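You operate a simulated robot arm through the tools that you are given. There is no shell and no other tool.

The job below is to be done with a simulated robot arm. You get a single attempt, and the scene is never put back.

## Task
Fill the flow cup with water to its line and run it clean.
Fine: the jug goes back; shut the stopper once the cup is dry. Set down upright: water jug.
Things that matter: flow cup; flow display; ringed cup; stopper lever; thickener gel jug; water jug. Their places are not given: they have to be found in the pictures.

It is judged by the outcome, as a careful person would: the job done as asked, and still so three seconds after it is handed in. It fails if anything else is knocked over, pushed out of place, dropped, spilled or broken. Lids that push on must go on centred and level and be pressed home; caps that screw on are set level and turned clockwise until they are tight.

## Robot
A 6-joint arm with a fingered hand, fixed in place. Base frame: the origin is at the foot of the arm, x ahead of it, y to its left, z up; the work surface is at about z = 860. Readings come in mm, degrees, newtons and seconds.
With the tool pointing down near the work surface it reaches from about 300 to 800 mm from the base axis. Its first joint turns from -166.0 to 166.0 degrees. Payload 4 kg.
The tool frame sits at the grasp point between the pads (the TCP): z along the fingers, y along the line on which they close. The tips reach 26 mm beyond it. Largest opening 132 mm; the body of the gripper starts 73 mm behind the TCP. The gripper is a hand of 5 fingers: y runs from the thumb to the fingers, the wrist lies at [0, 0, -239] in the tool frame, and closing takes about 1.5 s.
Orientation is told as [roll, pitch, yaw] about the base's x, y, z axes, in that order, counted from this pose: with the fingers straight down and closing along the base's y, the tool's x points along the base's -x, its y along +y and its z along -z.

## Interface
- The arm moves only by the tool jog_arm. Its argument "deltas" is a list that holds one entry, the list of rows, each a list of 7 numbers: the shift along the base's x, y, z in units of 40 mm (1.0 is 40 mm), then the turn, a rotation vector about the base's x, y, z in units of 5 degrees (1.0 is 5 degrees), then the gripper command, from -1 (shut) to 1 (fully open), values between in proportion. In form: [[[tx, ty, tz, rx, ry, rz, hand], ...]]. A call has 1 to 20 rows; each row shifts and turns the commanded pose from where the row before left it. A call with a number of a shift or a turn outside -1 to 1 is refused whole. Each row takes 0.2 s and may step no farther than 50 mm and 8.6 degrees from the row before; otherwise, or with a gripper value out of range, the whole call is refused. A pose out of reach is approached as far as the arm can. The call stops where the force on the tool passes 40 N (or 10 N more than at its start, if that is more) or the arm is blocked; 0.2 s more then pass. The fingers move at their own pace (about 45 mm/s each) and stop on an object; they squeeze with about 24 N. The grip force told is the motor's: it shows also when the fingers shut on nothing. Time passes only in rows, and 0.2 s behind the last, so rows that do not move let the fingers close. The reply holds the time, the measured pose of the TCP, the force on the tool along the base axes, the opening and the grip force, in the units named above and with some noise, with the torque about the TCP (base axes, N m) and any sound that the robot's microphone picked up.
- Cameras (640 x 400 px; columns grow to the right, rows downward): "scene" is fixed at [219.6, 500.4, 1643.3]; the picture's right is [-0.92, -0.40, 0.00], its down [-0.28, 0.65, -0.71] and it looks along [0.28, -0.65, -0.71] (base axes); focal length 343 px, centre (320, 200). "wrist" rides on the gripper at [85, 2, -97] in the tool frame; the picture's right is [-0.02, 1.00, 0.00], its down [-0.75, -0.02, -0.66] and it looks along [-0.66, -0.01, 0.75] (tool axes); focal length 270 px, centre (320, 200).
- get_image(camera): a new picture of that camera. The clock stands still meanwhile.
- preshape(shape): the hand has 5 fingers and takes this shape, open, in about a second: jaw (thumb against the fingers, like two jaws); tri (thumb and two fingers); tip (a fingertip pinch); poke (one finger out to press); point (the index stretched); flat (the hand flat); cup (the hand cupped); fist (a fist). The gripper value then closes the fingers along that shape, each until it touches; the sizes above hold for jaw. It gives what a move gives, with no picture.
- locate(camera, pixels): there is no depth. For up to 12 entries [column, row, z] of the newest picture of that camera ("zoom" is the newest enlarged one), the place [x, y] in the base frame at which the ray of that pixel passes the height z, good to about 2 mm. The clock stands still meanwhile.
- close_up(camera, box): a new picture of the part [left, top, right, bottom] of that camera's present view, enlarged. The clock stands still meanwhile.
- job_done(): hands the job in; it is judged then, once.

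Leave the gripper open and the arm clear of the work at the hand-in unless told otherwise.

The tools are called after "Request:" as name(argument=value, ...) on one line, values as JSON. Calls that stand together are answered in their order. jog_arm: Moves the arm, as the interface text tells. Its arguments: {"type":"object","properties":{"deltas":{"type":"array","items":{"type":"array","items":{"type":"array","items":{"type":"number"}}}}},"required":["deltas"]} The other tools are called the same way: preshape (shape) gives the hand a shape; get_image (camera) takes a picture; locate (camera, pixels) gives the place at which the rays of pixels pass given heights; close_up (camera, box) takes an enlarged picture of a part of a camera's view; job_done () hands the job in.

At the start:

```text
t: 0.0
tcp_pos: [376.3, 51.4, 1319.8]
tool_rot: [0.0, -0.1, 0.0]
wrist_force: [0.8, 0.5, 0.1]
moment: [0.01, -0.02, -0.03]
width: 132.0
finger_force: 0.0
shape: jaw
```

scene: 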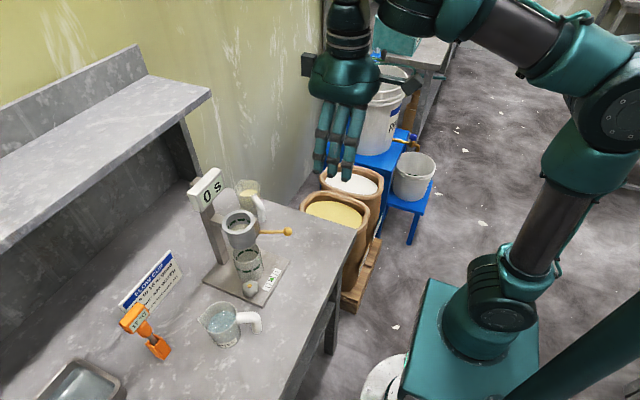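
wrist: 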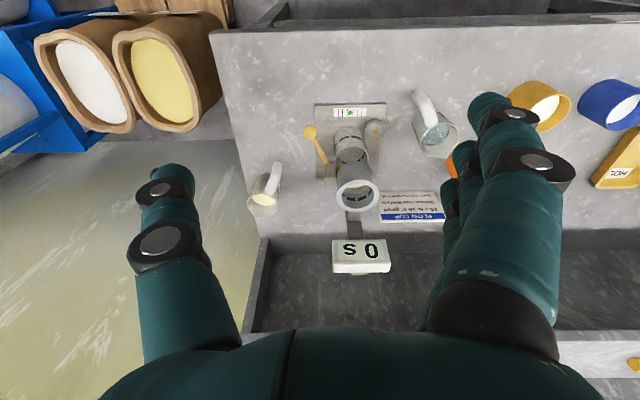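

I see the flow stand (display "0 s", cup at about 240,228 in the scene picture), the lever with a ball knob at (288,232), the ringed cup at (248,265) below it, a water jug at (225,322) and a gel jug at (250,195). I'll take enlarged pictures to read the details.

Request:
close_up(camera="scene", box=[180, 160, 310, 310])

Request:
close_up(camera="scene", box=[90, 240, 280, 370])

Request:
close_up(camera="wrist", box=[230, 70, 480, 290])

```text
2.67 times, centred on (245, 235) of scene
```

zoom: 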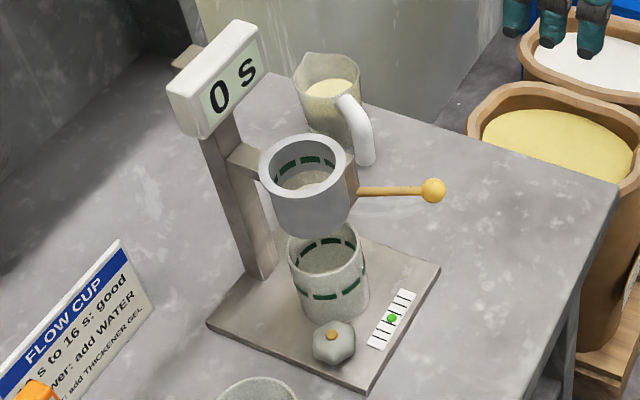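

```text
3.08 times, centred on (185, 305) of scene
```

zoom: 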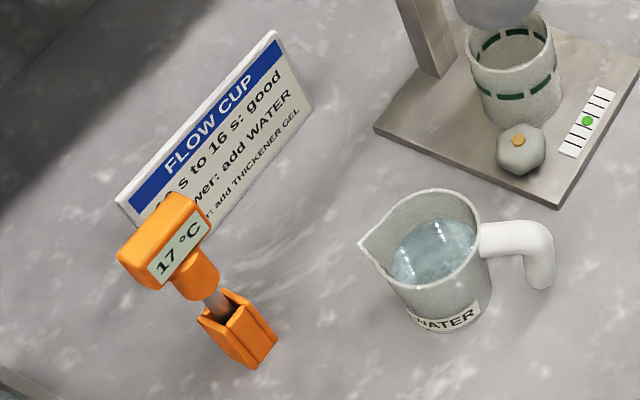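

```text
1.82 times, centred on (355, 180) of wrist
```

zoom: 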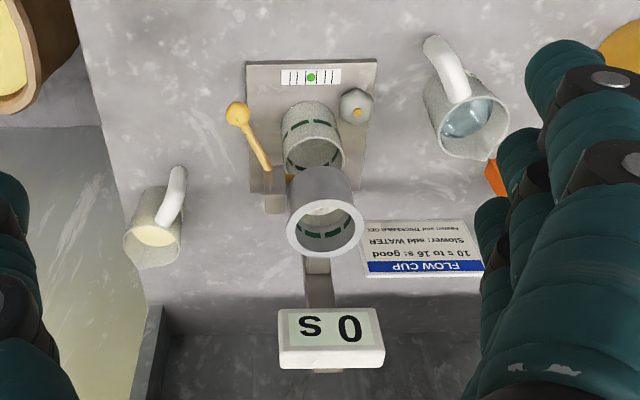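

The sign reads: 10–16 s good, slower: add water; the level bubble is centred. I'll triangulate the rims, bases and lever between the two cameras by locating them at several heights.

Request:
locate(camera="scene", pixels=[[240.1, 222.6, 1000], [240.1, 222.6, 1050], [240.1, 222.6, 1100], [287.5, 231, 1000], [287.5, 231, 1050], [226, 341, 860], [217.5, 316, 940], [217.5, 316, 960], [250.5, 291, 870], [247, 250, 940], [247, 250, 960], [256, 229, 1000]])

Request:
locate(camera="wrist", pixels=[[357.7, 193, 1000], [357.7, 193, 1050], [357.7, 193, 1100], [309.5, 132, 1000], [309.5, 132, 1050], [437, 145, 940], [437, 145, 960], [421, 96, 940], [421, 96, 960], [351, 155, 940], [326, 170, 1000], [326, 162, 1000]])

Request:
close_up(camera="wrist", box=[380, 80, 480, 180])

Request:
close_up(camera="scene", box=[195, 290, 275, 360])

Request:
close_up(camera="scene", box=[210, 190, 300, 310])

```text
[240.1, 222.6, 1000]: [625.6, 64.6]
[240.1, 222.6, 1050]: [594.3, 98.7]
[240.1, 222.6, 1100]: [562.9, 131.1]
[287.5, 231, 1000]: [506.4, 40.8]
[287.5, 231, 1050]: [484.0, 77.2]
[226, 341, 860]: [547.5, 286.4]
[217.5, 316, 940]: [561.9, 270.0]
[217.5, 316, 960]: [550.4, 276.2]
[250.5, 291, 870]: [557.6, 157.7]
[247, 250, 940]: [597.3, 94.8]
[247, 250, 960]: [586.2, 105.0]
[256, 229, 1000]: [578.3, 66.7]
```

```text
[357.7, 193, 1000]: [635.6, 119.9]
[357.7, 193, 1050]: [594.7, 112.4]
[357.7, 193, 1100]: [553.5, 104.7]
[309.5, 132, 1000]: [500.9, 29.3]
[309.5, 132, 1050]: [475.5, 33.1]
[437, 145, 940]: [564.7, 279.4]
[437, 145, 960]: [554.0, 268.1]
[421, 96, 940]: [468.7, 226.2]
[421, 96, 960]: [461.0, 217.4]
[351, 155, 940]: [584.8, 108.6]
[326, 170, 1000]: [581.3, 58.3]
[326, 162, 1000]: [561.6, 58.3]
```

```text
4.00 times, centred on (430, 130) of wrist
```

zoom: 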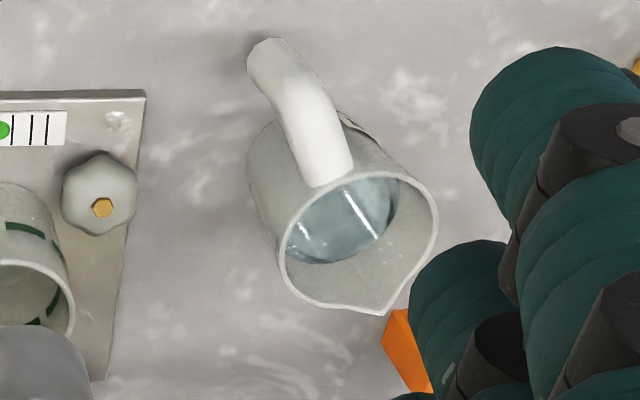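

```text
5.71 times, centred on (235, 325) of scene
```

zoom: 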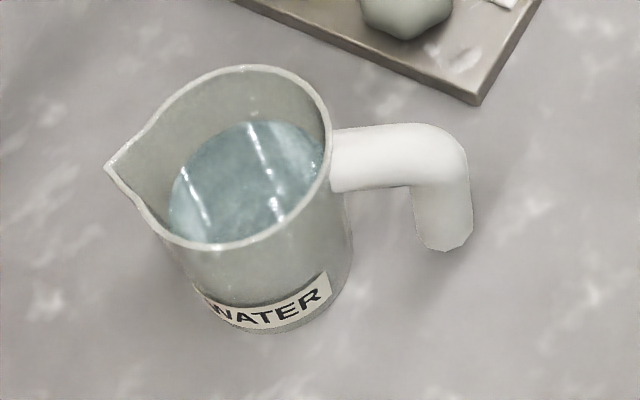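

```text
3.33 times, centred on (255, 250) of scene
```

zoom: 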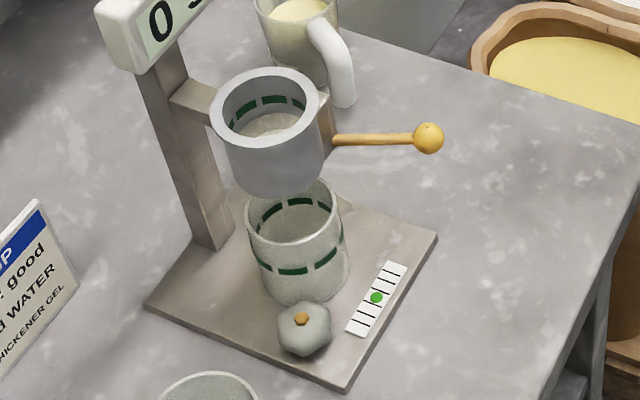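

Triangulating: the flow-cup rim is near (585,109,1064), the knob near (510,28,983), the jug rim near (558,273,950), and the jug's handle points back toward the robot base. I need a closer look at the lever and the cup interior, so I'll move the open hand to about (480,109,1160), well above everything.

Request:
jog_arm(deltas=[[[0.52, 0.29, -0.8, 0, 0, 0, 1], [0.52, 0.29, -0.8, 0, 0, 0, 1], [0.52, 0.29, -0.8, 0, 0, 0, 1], [0.52, 0.29, -0.8, 0, 0, 0, 1], [0.52, 0.29, -0.8, 0, 0, 0, 1], [0, 0, 0, 0, 0, 0, 1]]])

Request:
get_image(camera="wrist")

Request:
close_up(camera="wrist", box=[230, 50, 430, 250])

```text
t: 1.4
tcp_pos: [478.9, 106.8, 1161.2]
tool_rot: [0.1, -0.1, 0.0]
wrist_force: [0.0, 0.4, -1.3]
moment: [0.04, -0.01, 0.0]
width: 131.7
finger_force: 0.0
shape: jaw
```

```text
taken
```

wrist: 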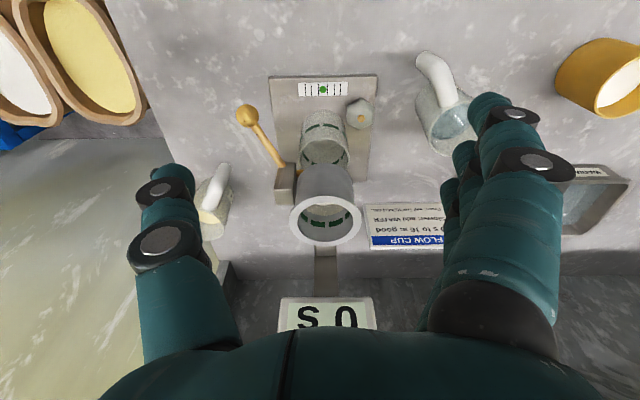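

```text
2.00 times, centred on (330, 150) of wrist
```

zoom: 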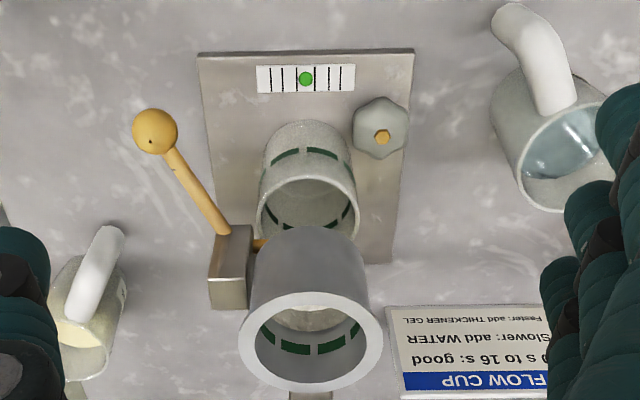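

The view shows a block on the -y side of the cup, a rod with a yellow knob coming out of it, and a short yellow pin running from the block to the cup. I'll locate the knob, rod root, pin and rim in this picture and compare them with the scene view.

Request:
locate(camera="wrist", pixels=[[247.5, 115, 970], [247.5, 115, 980], [247.5, 115, 1000], [283.5, 166, 990], [283.5, 166, 1010], [300, 171.5, 1000], [325.5, 219, 1060], [325.5, 219, 1070], [448, 128, 950], [419, 60, 930], [432, 95, 945], [439, 157, 950]])

Request:
close_up(camera="scene", box=[215, 195, 305, 255])

Request:
close_up(camera="wrist", box=[235, 90, 375, 250])

Request:
get_image(camera="scene")

```text
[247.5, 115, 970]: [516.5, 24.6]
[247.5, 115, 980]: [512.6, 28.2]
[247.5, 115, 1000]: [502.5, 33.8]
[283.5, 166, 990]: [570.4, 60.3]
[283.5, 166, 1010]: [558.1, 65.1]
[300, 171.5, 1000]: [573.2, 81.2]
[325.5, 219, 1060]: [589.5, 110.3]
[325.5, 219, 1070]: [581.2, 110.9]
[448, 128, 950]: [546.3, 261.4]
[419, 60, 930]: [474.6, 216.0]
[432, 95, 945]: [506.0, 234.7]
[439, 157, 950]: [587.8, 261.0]
```

```text
6.67 times, centred on (260, 225) of scene
```

zoom: 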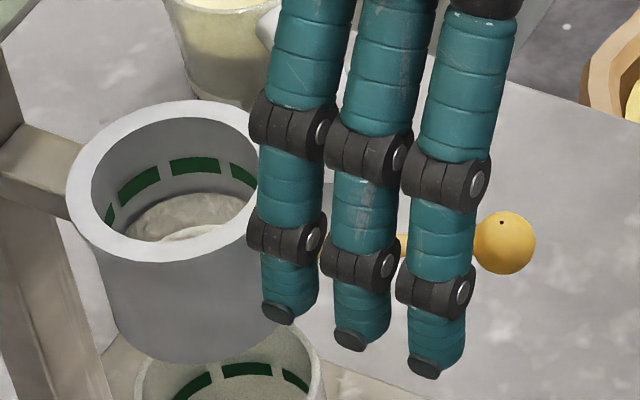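

```text
2.50 times, centred on (305, 170) of wrist
```

zoom: 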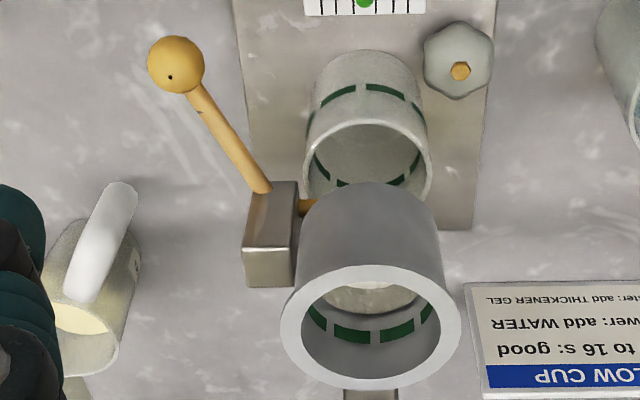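

```text
taken
```

scene: 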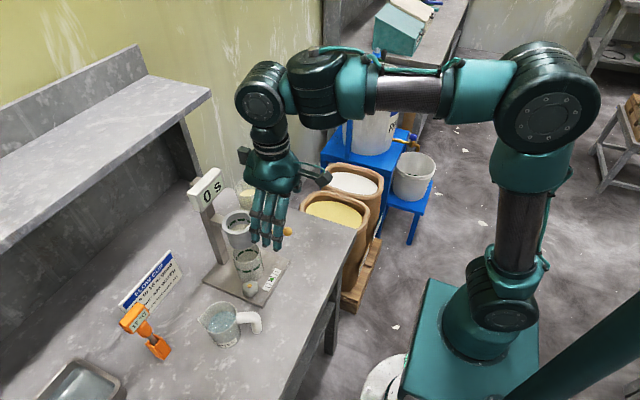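

The knob is at about (513,28,981) and the rod appears to pass through the block. To understand how the lever moves, I'll back off toward the robot and tilt the hand so the wrist camera looks almost level at the lever.

Request:
jog_arm(deltas=[[[-0.3, 0, 0, 0, -0.3, 0, 1], [-0.22, -0.25, -0.3, 0, -0.76, 0, 1], [-0.22, -0.25, -0.34, 0, -0.76, 0, 1], [-0.22, -0.25, -0.34, 0, -0.76, 0, 1], [-0.22, -0.25, -0.34, 0, -0.76, 0, 1], [-0.22, -0.25, -0.34, 0, -0.76, 0, 1], [-0.22, -0.25, -0.34, 0, -0.76, 0, 1], [-0.22, -0.25, -0.34, 0, -0.76, 0, 1], [-0.22, -0.25, -0.34, 0, -0.76, 0, 1], [0, 0, 0, 0, 0, 0, 1]]])

Request:
get_image(camera="wrist")

Request:
get_image(camera="scene")

```text
t: 3.6
tcp_pos: [396.1, 29.3, 1052.2]
tool_rot: [0.0, -32.0, -0.1]
wrist_force: [1.5, 0.5, 0.5]
moment: [-0.01, 0.01, -0.04]
width: 131.9
finger_force: 0.0
shape: jaw
```

```text
taken
```

wrist: 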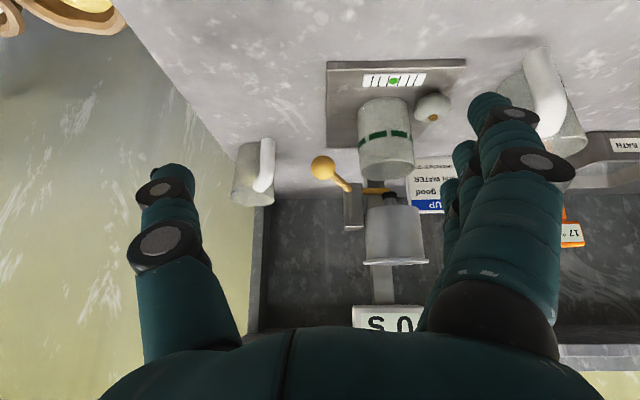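

```text
taken
```

scene: 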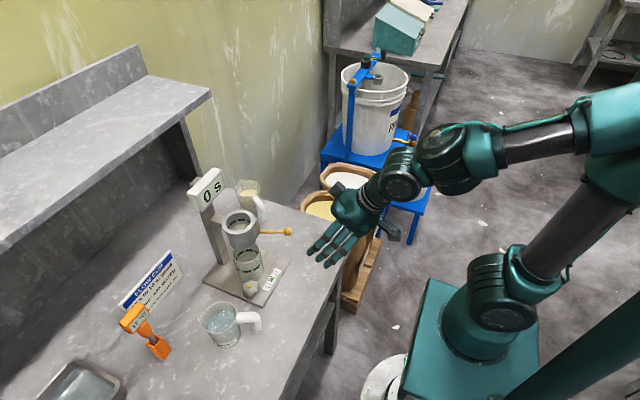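

Request:
close_up(camera="wrist", box=[295, 80, 455, 280])

Request:
locate(camera="wrist", pixels=[[322, 168, 970], [322, 168, 980], [322, 168, 990], [349, 187, 980], [349, 187, 1000], [375, 190, 980], [375, 190, 990], [391, 197, 980], [391, 197, 990], [397, 262, 1064], [388, 108, 960], [350, 70, 870]])

```text
2.00 times, centred on (375, 180) of wrist
```

zoom: 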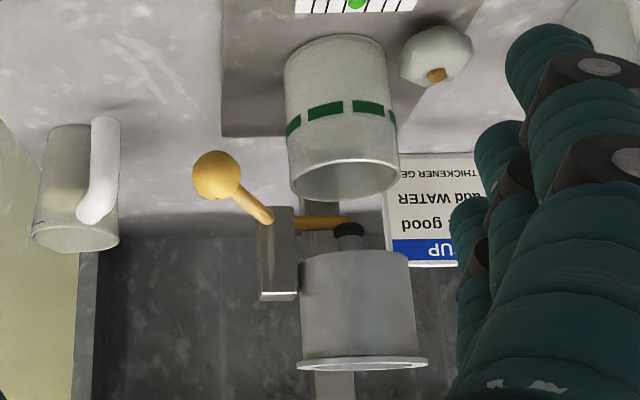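

```text
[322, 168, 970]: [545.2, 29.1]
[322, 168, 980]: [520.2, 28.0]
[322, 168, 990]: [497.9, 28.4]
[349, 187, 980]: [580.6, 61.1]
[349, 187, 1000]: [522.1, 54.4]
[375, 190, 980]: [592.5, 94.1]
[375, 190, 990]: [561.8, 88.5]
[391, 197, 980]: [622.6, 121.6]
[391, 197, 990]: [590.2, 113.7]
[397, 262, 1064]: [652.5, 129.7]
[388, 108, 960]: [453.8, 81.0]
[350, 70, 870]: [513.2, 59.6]
```

In this upside-down view I can see the flow cup's nozzle, with a black stopper on the lever's inner arm sitting right against it, so it looks shut. I'll zoom in on that spot.

Request:
close_up(camera="wrist", box=[330, 165, 420, 235])

Request:
close_up(camera="scene", box=[215, 195, 305, 255])

Request:
close_up(camera="scene", box=[225, 235, 300, 310])

```text
5.71 times, centred on (375, 200) of wrist
```

zoom: 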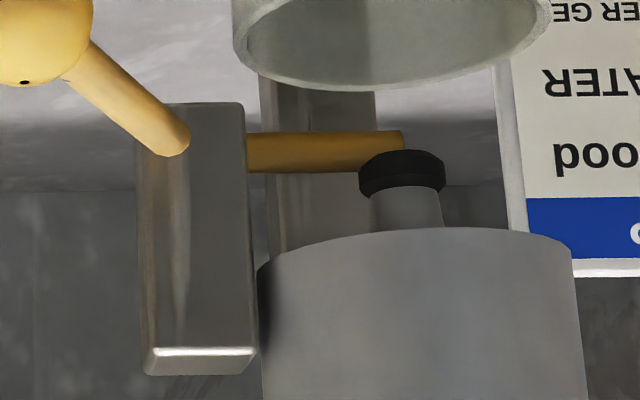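

```text
6.67 times, centred on (260, 225) of scene
```

zoom: 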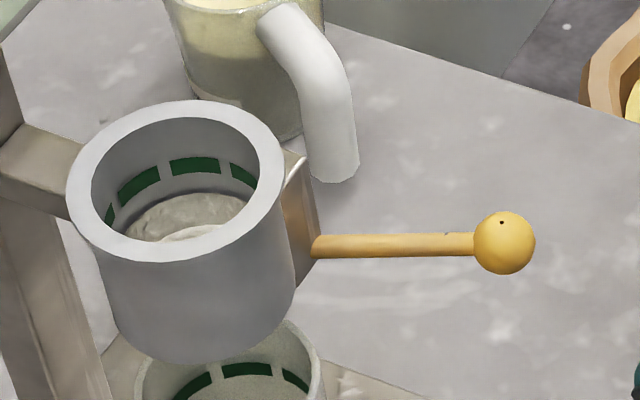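

```text
5.33 times, centred on (262, 272) of scene
```

zoom: 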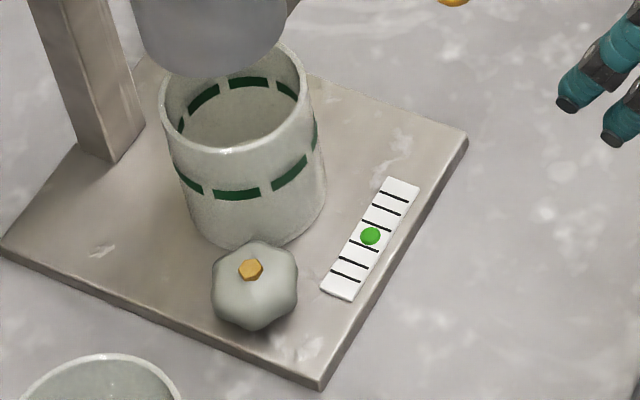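

The black stopper is seated on the nozzle end, so it is shut; the inner arm runs along y under the cup. Before grasping the jug I want the wrist camera on the upper/far side of the hand, so it can watch the spout while pouring. I'll rise, straighten the hand, and start turning it about the vertical.

Request:
jog_arm(deltas=[[[0, 0.2, 0.5, 0, 0.915, 0, 1], [0, 0.2, 0.5, 0, 0.915, 0, 1], [0, 0.2, 0.5, 0, 0.915, 0, 1], [0, 0.2, 0.5, 0, 0.915, 0, 1], [0, 0.2, 0.5, 0, 0.915, 0, 1], [0, 0.2, 0.5, 0, 0.915, 0, 1], [0, 0.2, 0.5, 0, 0.91, 0, 1], [0, 0.2, 0, 0, 0, -1, 1], [0, 0.2, 0, 0, 0, -1, 1], [0, 0.2, 0, 0, 0, -1, 1], [0, 0.2, 0, 0, 0, -1, 1], [0, 0.2, 0, 0, 0, -1, 1], [0, 0.2, 0, 0, 0, -1, 1], [0, 0.2, 0, 0, 0, -1, 1], [0, 0.2, 0, 0, 0, -1, 1], [0, 0, 0, 0, 0, -1, 1], [0, 0, 0, 0, 0, -1, 1], [0, 0, 0, 0, 0, -1, 1], [0, 0, 0, 0, 0, -1, 1], [0, 0, 0, 0, 0, -1, 1]]])

```text
t: 7.8
tcp_pos: [395.5, 148.6, 1193.9]
tool_rot: [-0.1, 0.1, -65.1]
wrist_force: [0.0, -0.5, 0.5]
moment: [0.02, 0.01, -0.01]
width: 131.6
finger_force: 0.1
shape: jaw
```

Rotation works so far (yaw −65°). I'll continue to −150°, which makes the camera lie on the outward side of the arm's radial plane.

Request:
jog_arm(deltas=[[[0, 0, 0, 0, 0, -1, 1], [0, 0, 0, 0, 0, -1, 1], [0, 0, 0, 0, 0, -1, 1], [0, 0, 0, 0, 0, -1, 1], [0, 0, 0, 0, 0, -1, 1], [0, 0, 0, 0, 0, -1, 1], [0, 0, 0, 0, 0, -1, 1], [0, 0, 0, 0, 0, -1, 1], [0, 0, 0, 0, 0, -1, 1], [0, 0, 0, 0, 0, -1, 1], [0, 0, 0, 0, 0, -1, 1], [0, 0, 0, 0, 0, -1, 1], [0, 0, 0, 0, 0, -1, 1], [0, 0, 0, 0, 0, -1, 1], [0, 0, 0, 0, 0, -1, 1], [0, 0, 0, 0, 0, -1, 1], [0, 0, 0, 0, 0, -1, 1], [0, 0, 0, 0, 0, 0, 1]]])

Request:
close_up(camera="scene", box=[195, 290, 275, 360])

Request:
locate(camera="zoom", pixels=[[242, 157, 950], [107, 168, 950], [333, 160, 945], [400, 135, 940], [440, 150, 935], [440, 245, 890], [440, 245, 900], [440, 245, 910], [290, 325, 860], [480, 100, 867], [200, 330, 860], [350, 280, 860]])

```text
t: 11.6
tcp_pos: [396.4, 147.5, 1193.4]
tool_rot: [0.0, 0.0, -150.1]
wrist_force: [0.1, -0.8, -0.1]
moment: [0.0, 0.0, -0.02]
width: 132.1
finger_force: 0.1
shape: jaw
```

```text
5.71 times, centred on (235, 325) of scene
```

zoom: 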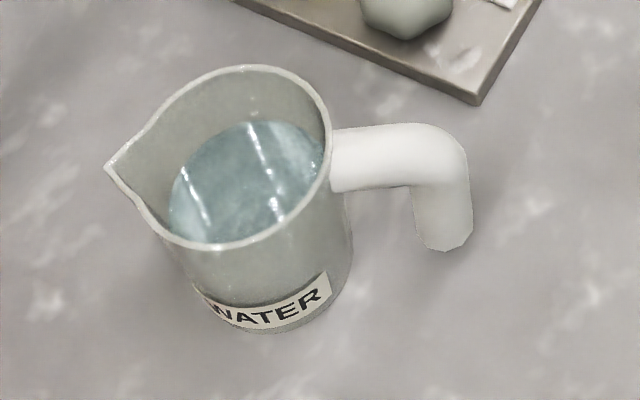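

```text
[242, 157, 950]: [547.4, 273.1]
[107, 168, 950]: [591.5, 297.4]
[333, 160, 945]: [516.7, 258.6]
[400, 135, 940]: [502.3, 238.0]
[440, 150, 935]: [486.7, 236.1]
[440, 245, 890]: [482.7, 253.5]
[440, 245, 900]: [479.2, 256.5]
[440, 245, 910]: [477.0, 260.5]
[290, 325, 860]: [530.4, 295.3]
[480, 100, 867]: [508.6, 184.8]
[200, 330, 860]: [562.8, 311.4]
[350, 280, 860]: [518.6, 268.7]
```

Yaw is at −150°. The jug's spout tip is near (591,297) and its rim centre near (547,273), so the handle points back along azimuth ≈29° with its bar near (486,239), z 880–940. Next I'll pitch the hand to about 15° below horizontal along that azimuth, descend to a staging place well short of the handle, and narrow the opening.

Request:
jog_arm(deltas=[[[0, 0.067, -0.32, 0, 0, -0.22, 0.3], [0, 0.067, -0.32, 0.483, -0.875, 0, 0.3], [0, 0.067, -0.32, 0.483, -0.875, 0, 0.3], [0, 0.067, -0.32, 0.483, -0.875, 0, 0.3], [0, 0.067, -0.32, 0.483, -0.875, 0, 0.3], [0, 0.067, -0.32, 0.483, -0.875, 0, 0.3], [0, 0.067, -0.32, 0.483, -0.875, 0, 0.3], [0, 0.067, -0.32, 0.483, -0.875, 0, 0.3], [0, 0.067, -0.32, 0.483, -0.875, 0, 0.3], [0, 0.067, -0.32, 0.483, -0.875, 0, 0.3], [0, 0.067, -0.32, 0.483, -0.875, 0, 0.3], [0, 0.067, -0.32, 0.483, -0.875, 0, 0.3], [0, 0.067, -0.32, 0.483, -0.875, 0, 0.3], [0, 0.067, -0.32, 0.483, -0.875, 0, 0.3], [0, 0.067, -0.32, 0.483, -0.875, 0, 0.3], [0, 0, 0, 0.483, -0.875, 0, 0.3], [0, 0, 0, 0, 0, 0, 0.3]]])

Request:
get_image(camera="wrist")

Request:
get_image(camera="scene")

```text
t: 15.2
tcp_pos: [485.6, 232.7, 1071.2]
tool_rot: [-0.1, 75.0, -151.3]
wrist_force: [0.1, -0.3, 0.7]
moment: [-0.02, -0.01, -0.01]
width: 86.4
finger_force: 0.0
shape: jaw
out of reach, approached as far as the arm can: row 11, 12, 13, 14, 15, 16
```

```text
taken
```

wrist: 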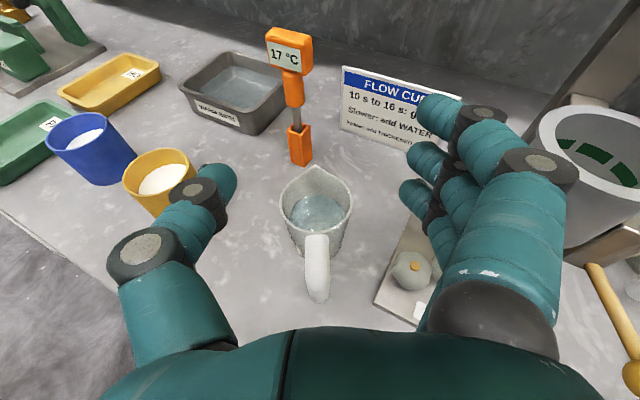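

```text
taken
```

scene: 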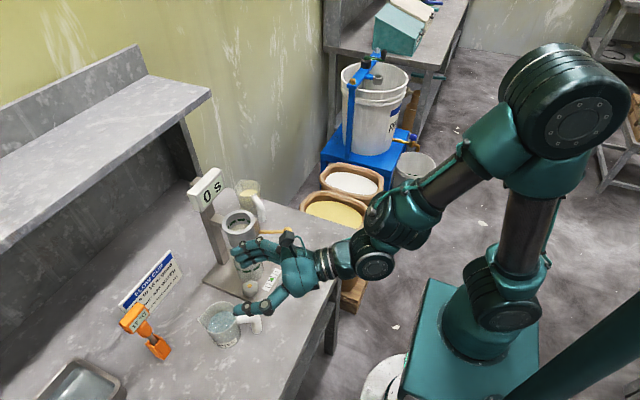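

The arm cannot fold back to the staging place: it stopped at TCP (486,233,1071), which is directly above the handle. That's fine, because I can descend from above with the fingers straddling the handle. First I'll steepen the hand by 10° so the wrist has room, and see where the commanded pose stands.

Request:
jog_arm(deltas=[[[0, 0, 0, -0.483, 0.875, 0, 0.3], [0, 0, 0, -0.483, 0.875, 0, 0.3], [0, 0, 0, 0, 0, 0, 0.3]]])

Request:
get_image(camera="wrist")

Request:
close_up(camera="wrist", box=[240, 130, 400, 290])

Request:
locate(camera="scene", pixels=[[350, 242, 860], [320, 315, 860], [290, 390, 860]])

```text
t: 16.0
tcp_pos: [485.4, 231.3, 1070.7]
tool_rot: [0.0, 65.2, -151.1]
wrist_force: [0.6, 0.2, -0.3]
moment: [-0.01, 0.01, -0.02]
width: 86.4
finger_force: 0.1
shape: jaw
```

```text
taken
```

wrist: 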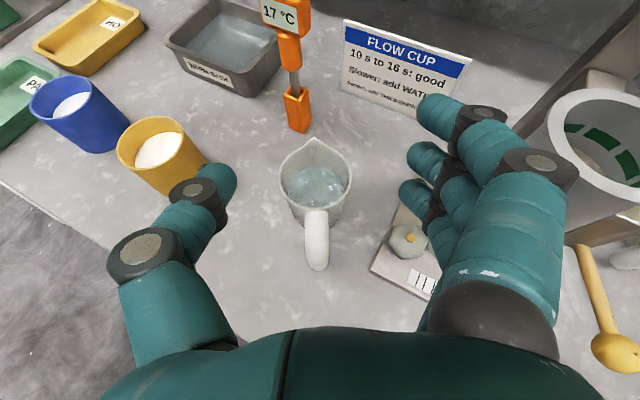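

```text
2.50 times, centred on (320, 210) of wrist
```

zoom: 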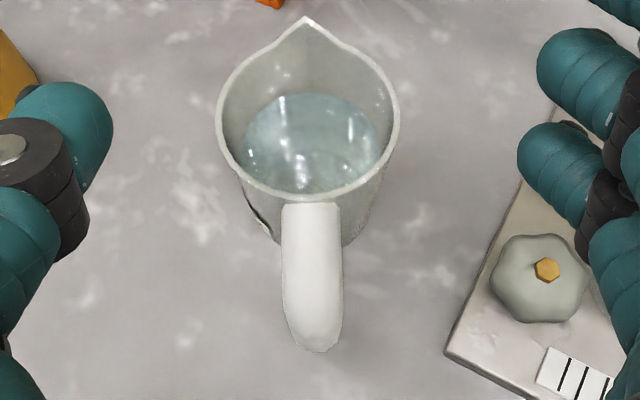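

```text
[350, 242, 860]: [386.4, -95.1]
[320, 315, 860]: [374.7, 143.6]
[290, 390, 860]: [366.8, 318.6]
```

The hand is aligned with the handle's plane. Locating the handle and jug rim in this picture to fix the grasp point.

Request:
locate(camera="zoom", pixels=[[308, 115, 945], [308, 115, 950], [308, 115, 955], [305, 20, 950], [310, 205, 945], [315, 335, 890], [315, 335, 910], [313, 320, 930], [313, 320, 940], [284, 250, 940], [343, 250, 940], [315, 350, 880]])

```text
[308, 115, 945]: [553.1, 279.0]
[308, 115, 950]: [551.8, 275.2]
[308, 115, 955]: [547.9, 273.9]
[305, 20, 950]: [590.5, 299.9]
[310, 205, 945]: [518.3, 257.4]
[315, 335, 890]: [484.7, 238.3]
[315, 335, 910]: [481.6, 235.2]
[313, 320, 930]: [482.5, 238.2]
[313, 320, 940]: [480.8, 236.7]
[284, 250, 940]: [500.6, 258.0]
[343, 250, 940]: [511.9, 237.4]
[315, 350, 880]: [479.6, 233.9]
```

The handle azimuth is about 31° with its bar centre near (491.6,239.5) and it is about 23 mm thick. I'll turn the yaw +2°, flatten the hand by 5°, centre above the handle, and descend to z≈990 before checking.

Request:
jog_arm(deltas=[[[0.05, 0.14, -0.4, 0, 0, 0.4, 0.3], [0, 0, -0.4, 0.515, -0.857, 0, 0.3], [0, 0, -0.4, 0, 0, 0, 0.3], [0, 0, -0.4, 0, 0, 0, 0.3], [0, 0, -0.4, 0, 0, 0, 0.3], [0, 0, 0, 0, 0, 0, 0.3]]])

Request:
get_image(camera="wrist")

Request:
close_up(camera="scene", box=[180, 200, 340, 360])

```text
t: 17.4
tcp_pos: [496.7, 240.9, 995.3]
tool_rot: [-0.1, 70.1, -149.3]
wrist_force: [-0.9, -0.4, 0.3]
moment: [0.03, -0.04, 0.0]
width: 86.4
finger_force: 0.1
shape: jaw
out of reach, approached as far as the arm can: row 4, 5
```

```text
taken
```

wrist: 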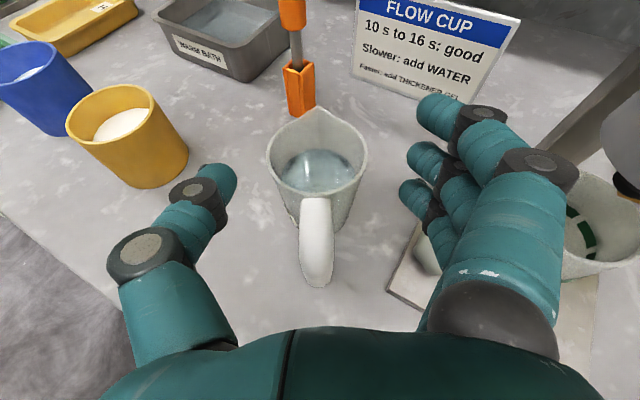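

```text
2.50 times, centred on (260, 280) of scene
```

zoom: 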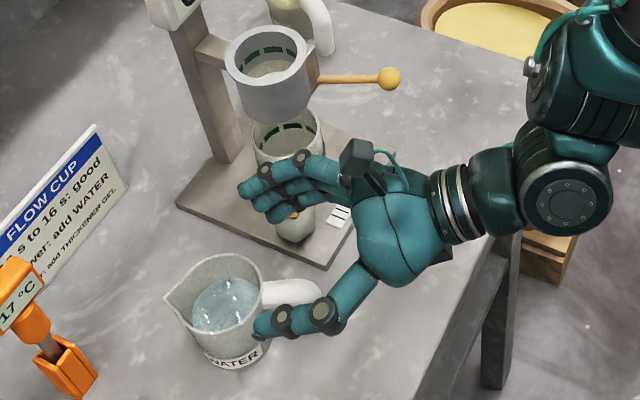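

The lower I go the farther out the minimum reach lies, so the hand must be steeper. I'll tilt it to about 38° below horizontal, shift back to the handle (487,237), and descend partway to z≈960, watching forces.

Request:
jog_arm(deltas=[[[0, 0, 0, -0.464, 0.771, 0, 0.3], [0, 0, 0, -0.464, 0.771, 0, 0.3], [0, 0, 0, -0.464, 0.771, 0, 0.3], [0, 0, 0, -0.464, 0.771, 0, 0.3], [-0.235, -0.1, 0, 0, 0, 0, 0.3], [0, 0, -0.3, 0, 0, 0, 0.3], [0, 0, -0.3, 0, 0, 0, 0.3], [0, 0, -0.3, 0, 0, 0, 0.3], [0, 0, 0, 0, 0, 0, 0.3]]])

Request:
get_image(camera="wrist")

Request:
close_up(camera="scene", box=[190, 230, 330, 360])

```text
t: 19.4
tcp_pos: [487.7, 236.2, 957.9]
tool_rot: [0.0, 52.0, -149.0]
wrist_force: [-0.2, 0.1, -0.4]
moment: [-0.01, -0.01, 0.03]
width: 86.2
finger_force: 0.0
shape: jaw
```

```text
taken
```

wrist: 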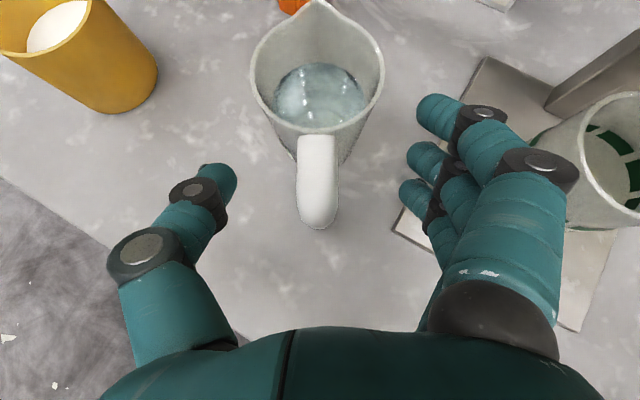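

```text
3.08 times, centred on (260, 295) of scene
```

zoom: 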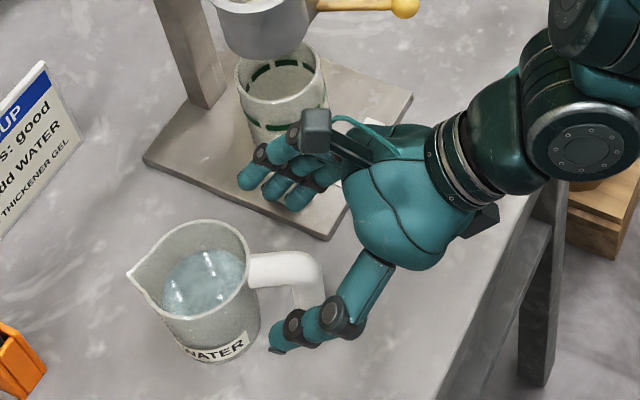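

The handle is centred between thumb and fingers (column ≈317). I'll narrow the opening to about 60 mm, then descend to z≈926 slowly.

Request:
jog_arm(deltas=[[[0, 0, 0, 0, 0, 0, -0.1], [0, 0, 0, 0, 0, 0, -0.1], [0, 0, -0.2, 0, 0, 0, -0.1], [0, 0, -0.2, 0, 0, 0, -0.1], [0, 0, -0.2, 0, 0, 0, -0.1], [0, 0, -0.2, 0, 0, 0, -0.1], [0, 0, 0, 0, 0, 0, -0.1]]])

Request:
get_image(camera="wrist")

Request:
close_up(camera="scene", box=[190, 230, 330, 360])

```text
t: 21.0
tcp_pos: [487.6, 238.4, 927.1]
tool_rot: [0.1, 52.0, -148.9]
wrist_force: [-0.9, 0.3, 0.3]
moment: [0.01, 0.0, -0.05]
width: 60.4
finger_force: 0.1
shape: jaw
```

```text
taken
```

wrist: 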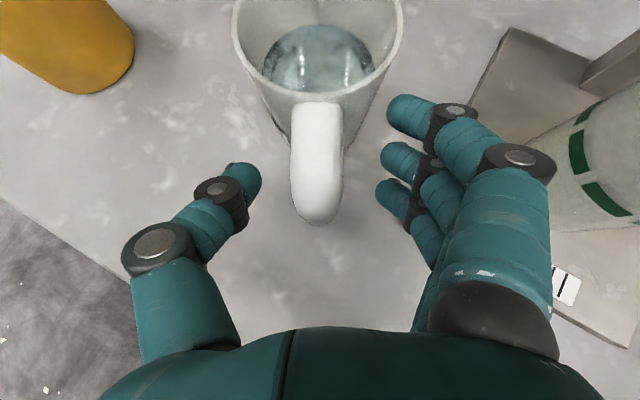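

```text
3.08 times, centred on (260, 295) of scene
```

zoom: 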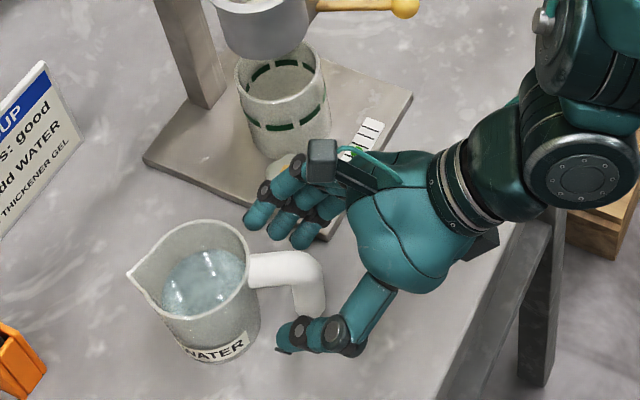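

The handle sits between thumb and fingers. I'll nudge 4 mm toward the jug and close the hand on the handle.

Request:
jog_arm(deltas=[[[0.085, 0.03, -0.03, 0, 0, 0, -0.1], [0, 0, 0, 0, 0, 0, -0.4], [0, 0, 0, 0, 0, 0, -0.7], [0, 0, 0, 0, 0, 0, -1], [0, 0, 0, 0, 0, 0, -1], [0, 0, 0, 0, 0, 0, -1], [0, 0, 0, 0, 0, 0, -1], [0, 0, 0, 0, 0, 0, -1], [0, 0, 0, 0, 0, 0, -1], [0, 0, 0, 0, 0, 0, -1]]])

Request:
get_image(camera="wrist")

Request:
close_up(camera="scene", box=[190, 230, 330, 360])

```text
t: 23.2
tcp_pos: [490.8, 238.4, 925.8]
tool_rot: [0.0, 52.1, -149.1]
wrist_force: [-1.0, -0.4, -2.1]
moment: [-0.07, 0.03, -0.02]
width: 0.7
finger_force: 23.5
shape: jaw
```

```text
taken
```

wrist: 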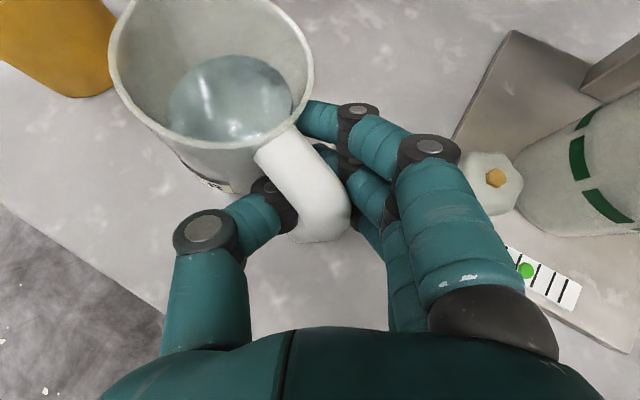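

```text
3.08 times, centred on (260, 295) of scene
```

zoom: 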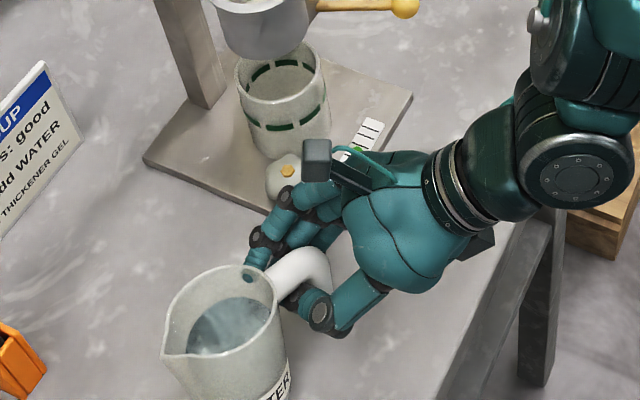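

The fingers closed too deep and twisted the jug on the table instead of gripping the bar squarely (width 0.7, jug yawed). I'll open again, slowly, and re-measure.

Request:
jog_arm(deltas=[[[0, 0, 0, 0, 0, 0, -0.6], [0, 0, 0, 0, 0, 0, -0.3], [0, 0, 0, 0, 0, 0, 0], [0, 0, 0, 0, 0, 0, 0], [0, 0, 0, 0, 0, 0, 0], [0, 0, 0, 0, 0, 0, 0], [0, 0, 0, 0, 0, 0, 0]]])

Request:
get_image(camera="wrist")

Request:
close_up(camera="scene", box=[190, 230, 330, 360])

```text
t: 24.8
tcp_pos: [490.6, 239.3, 925.6]
tool_rot: [0.0, 52.2, -149.1]
wrist_force: [-0.3, 0.0, -1.0]
moment: [0.01, -0.01, -0.02]
width: 64.1
finger_force: 0.1
shape: jaw
```

```text
taken
```

wrist: 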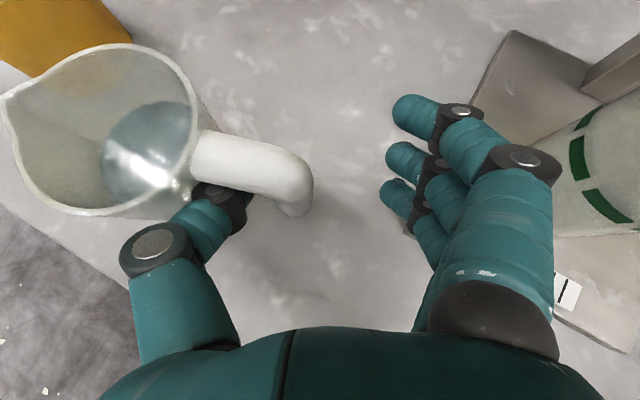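

```text
3.08 times, centred on (260, 295) of scene
```

zoom: 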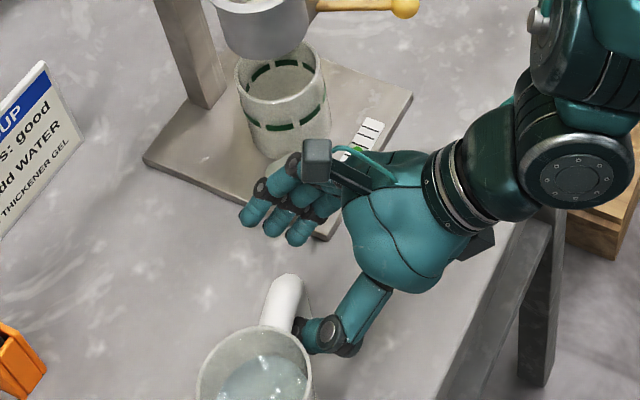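

Opening dragged the jug sideways because the thumb tip is hooked under the handle. I must free it gently; let me look closely first.

Request:
close_up(camera="wrist", box=[110, 100, 350, 250])

Request:
close_up(camera="scene", box=[220, 300, 320, 380])

```text
2.67 times, centred on (230, 175) of wrist
```

zoom: 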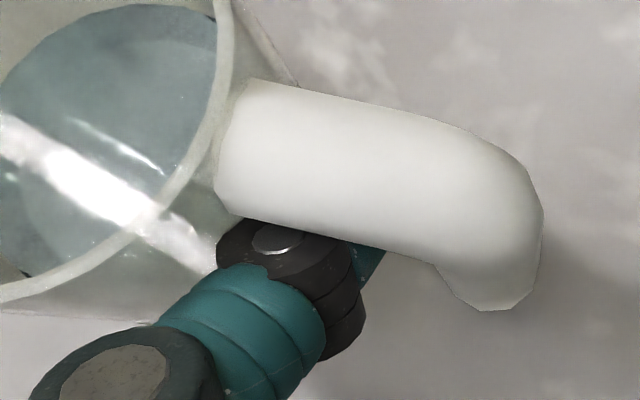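

```text
5.00 times, centred on (270, 340) of scene
```

zoom: 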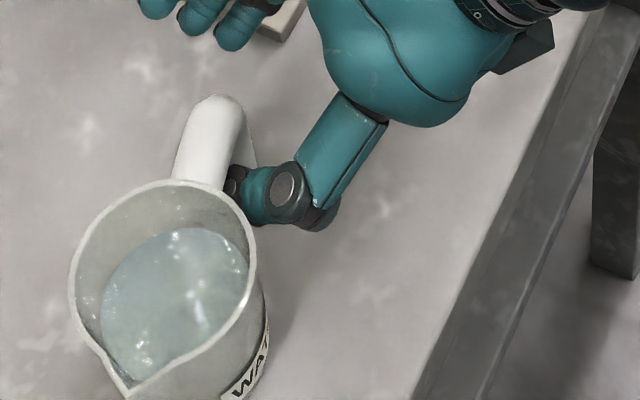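

The thumb tip passes through the handle's window. The handle plane is now roughly perpendicular to the hand, so I'll withdraw the hand straight back 20 mm in small steps.

Request:
jog_arm(deltas=[[[-0.107, -0.064, 0, 0, 0, 0, 0], [-0.107, -0.064, 0, 0, 0, 0, 0], [-0.107, -0.064, 0, 0, 0, 0, 0], [-0.107, -0.064, 0, 0, 0, 0, 0]]])

Request:
get_image(camera="wrist")

Request:
close_up(camera="scene", box=[220, 300, 320, 380])

```text
t: 25.8
tcp_pos: [476.1, 229.1, 925.0]
tool_rot: [0.0, 52.3, -149.1]
wrist_force: [-0.9, -0.6, 0.4]
moment: [0.0, 0.02, 0.01]
width: 65.1
finger_force: 0.0
shape: jaw
```

```text
taken
```

wrist: 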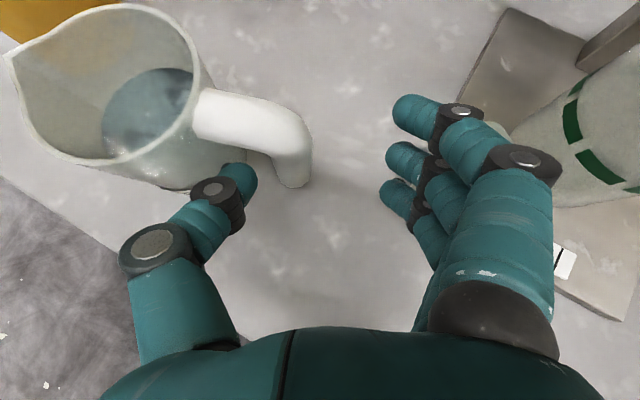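

```text
5.00 times, centred on (270, 340) of scene
```

zoom: 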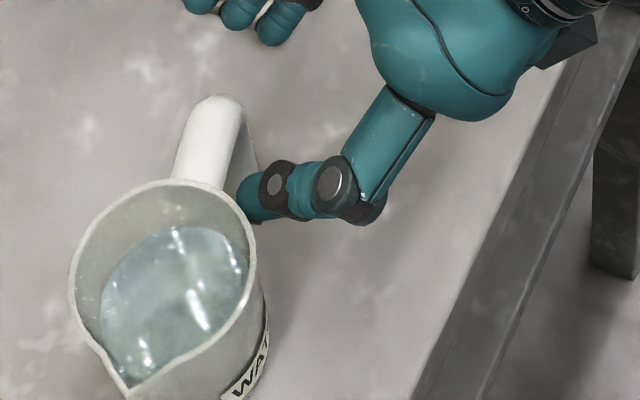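

The jug stayed put and the thumb is nearly out. I'll back off another 15 mm and then rise.

Request:
jog_arm(deltas=[[[-0.107, -0.064, 0, 0, 0, 0, 0], [-0.107, -0.064, 0, 0, 0, 0, 0], [-0.107, -0.064, 0, 0, 0, 0, 0]]])

Request:
close_up(camera="wrist", box=[110, 80, 350, 250])

Request:
close_up(camera="scene", box=[220, 300, 320, 380])

```text
t: 26.6
tcp_pos: [467.3, 223.2, 925.2]
tool_rot: [-0.1, 52.1, -149.1]
wrist_force: [-0.1, 0.2, -0.1]
moment: [0.01, 0.0, 0.03]
width: 65.1
finger_force: 0.0
shape: jaw
out of reach, approached as far as the arm can: row 3
```

```text
2.35 times, centred on (230, 165) of wrist
```

zoom: 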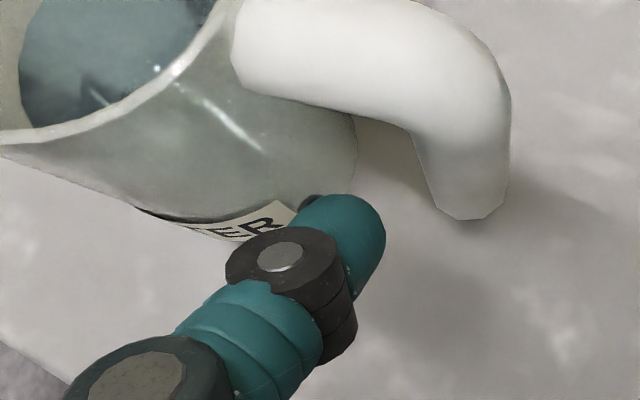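

```text
5.00 times, centred on (270, 340) of scene
```

zoom: 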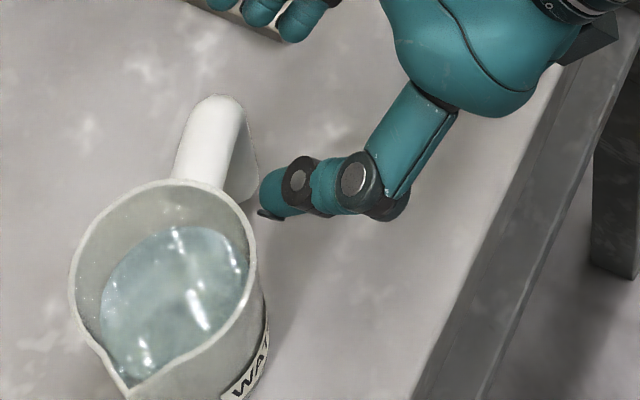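

The thumb is free and the jug stands upright. I'll rise straight up about 120 mm and measure where the jug stands now.

Request:
jog_arm(deltas=[[[0, 0, 0.3, 0, 0, 0, 0], [0, 0, 0.6, 0, 0, 0, 0], [0, 0, 0.7, 0, 0, 0, 0], [0, 0, 0.7, 0, 0, 0, 0.3], [0, 0, 0.7, 0, 0, 0, 0.3], [0, 0, 0, 0, 0, 0, 0.3]]])

Request:
get_image(camera="wrist")

Request:
get_image(camera="scene")

Request:
close_up(camera="scene", box=[200, 300, 300, 390])

```text
t: 28.0
tcp_pos: [466.7, 225.1, 1043.8]
tool_rot: [0.0, 52.1, -149.1]
wrist_force: [0.3, 0.1, 0.2]
moment: [0.02, 0.0, 0.02]
width: 85.3
finger_force: 0.1
shape: jaw
```

```text
taken
```

wrist: 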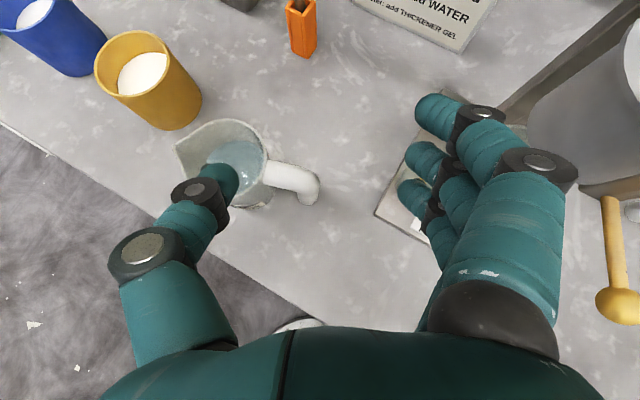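

```text
taken
```

scene: 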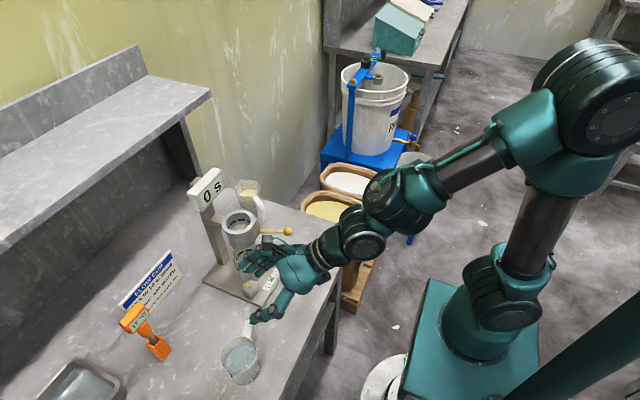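

```text
4.44 times, centred on (250, 345) of scene
```

zoom: 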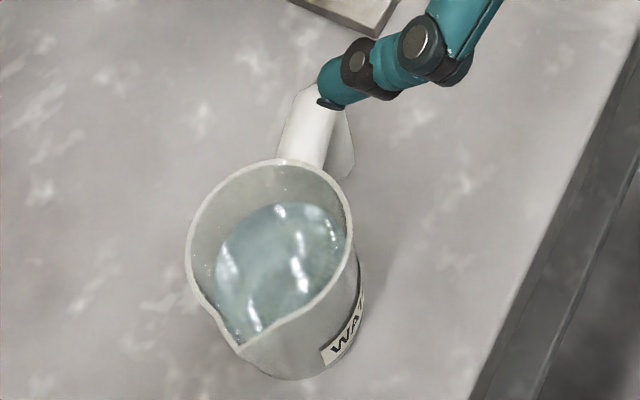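

Locating the jug's rim, spout and handle in their new place.

Request:
locate(camera="zoom", pixels=[[270, 250, 950], [240, 348, 950], [308, 165, 945], [318, 95, 945], [277, 165, 945], [335, 170, 945], [290, 375, 860]])

Request:
locate(camera="wrist", pixels=[[178, 142, 950], [265, 172, 945], [316, 185, 940], [308, 203, 890], [308, 203, 910], [245, 122, 950], [290, 190, 935]])

```text
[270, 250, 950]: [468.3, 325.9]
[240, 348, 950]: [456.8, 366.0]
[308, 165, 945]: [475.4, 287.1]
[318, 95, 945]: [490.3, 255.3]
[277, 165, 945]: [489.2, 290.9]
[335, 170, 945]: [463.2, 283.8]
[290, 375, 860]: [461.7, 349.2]
```

```text
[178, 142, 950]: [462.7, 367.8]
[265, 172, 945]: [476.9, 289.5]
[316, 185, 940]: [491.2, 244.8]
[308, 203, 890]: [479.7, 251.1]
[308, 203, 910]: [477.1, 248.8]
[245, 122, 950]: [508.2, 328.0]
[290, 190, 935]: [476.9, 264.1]
```

The jug now stands at about (468,325) with its handle pointing toward −y. Grasping that handle would put the arm into the flow stand, so I'll first pick the jug up by its body from above, turn it back and return it to its original spot (549,274), then grasp the handle properly. I check neighbours' positions (thermometer, yellow cup) for clearance.

Request:
locate(camera="scene", pixels=[[158, 352, 860], [134, 318, 980], [134, 318, 1020], [180, 275, 860], [125, 300, 870], [283, 265, 868], [262, 304, 868], [208, 278, 868]])

Request:
locate(camera="wrist", pixels=[[302, 50, 860], [165, 125, 865], [100, 65, 950], [200, 95, 950], [440, 40, 870], [375, 215, 868]])

Request:
jog_arm(deltas=[[[0, 0.2, 0.5, -0.487, 0.81, 0, 0.3], [0, 0.2, 0.5, -0.487, 0.81, 0, 0.3], [0, 0.2, 0.5, -0.487, 0.81, 0, 0.3], [0, 0.2, 0, -0.487, 0.81, 0, 0.3], [0, 0.2, 0, -0.487, 0.81, 0, 0.3], [0, 0.2, 0, -0.487, 0.81, 0, 0.3], [0, 0.2, 0, -0.487, 0.81, 0, 0.3], [0, 0.2, 0, -0.487, 0.81, 0, 0.3], [0, 0.2, 0, -0.487, 0.81, 0, 0.3], [0, 0.2, 0, -0.487, 0.81, 0, 0.3], [0, 0.2, 0, -0.487, 0.81, 0, 0.3], [0, 0, 0, 0, 0, 0, 1]]])

```text
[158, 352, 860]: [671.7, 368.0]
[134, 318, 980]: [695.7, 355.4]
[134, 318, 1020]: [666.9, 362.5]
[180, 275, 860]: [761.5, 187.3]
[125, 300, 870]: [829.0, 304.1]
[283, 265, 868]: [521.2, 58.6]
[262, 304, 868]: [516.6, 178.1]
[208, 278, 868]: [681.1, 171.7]
```

```text
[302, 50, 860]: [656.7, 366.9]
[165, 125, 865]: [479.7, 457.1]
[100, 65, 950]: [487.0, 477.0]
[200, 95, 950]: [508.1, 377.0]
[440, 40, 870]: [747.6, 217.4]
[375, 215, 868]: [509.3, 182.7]
```

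```text
t: 30.6
tcp_pos: [467.2, 311.6, 1103.7]
tool_rot: [0.1, 0.2, -148.9]
wrist_force: [-0.2, -0.3, 1.5]
moment: [0.0, -0.01, 0.05]
width: 119.5
finger_force: 0.0
shape: jaw
```

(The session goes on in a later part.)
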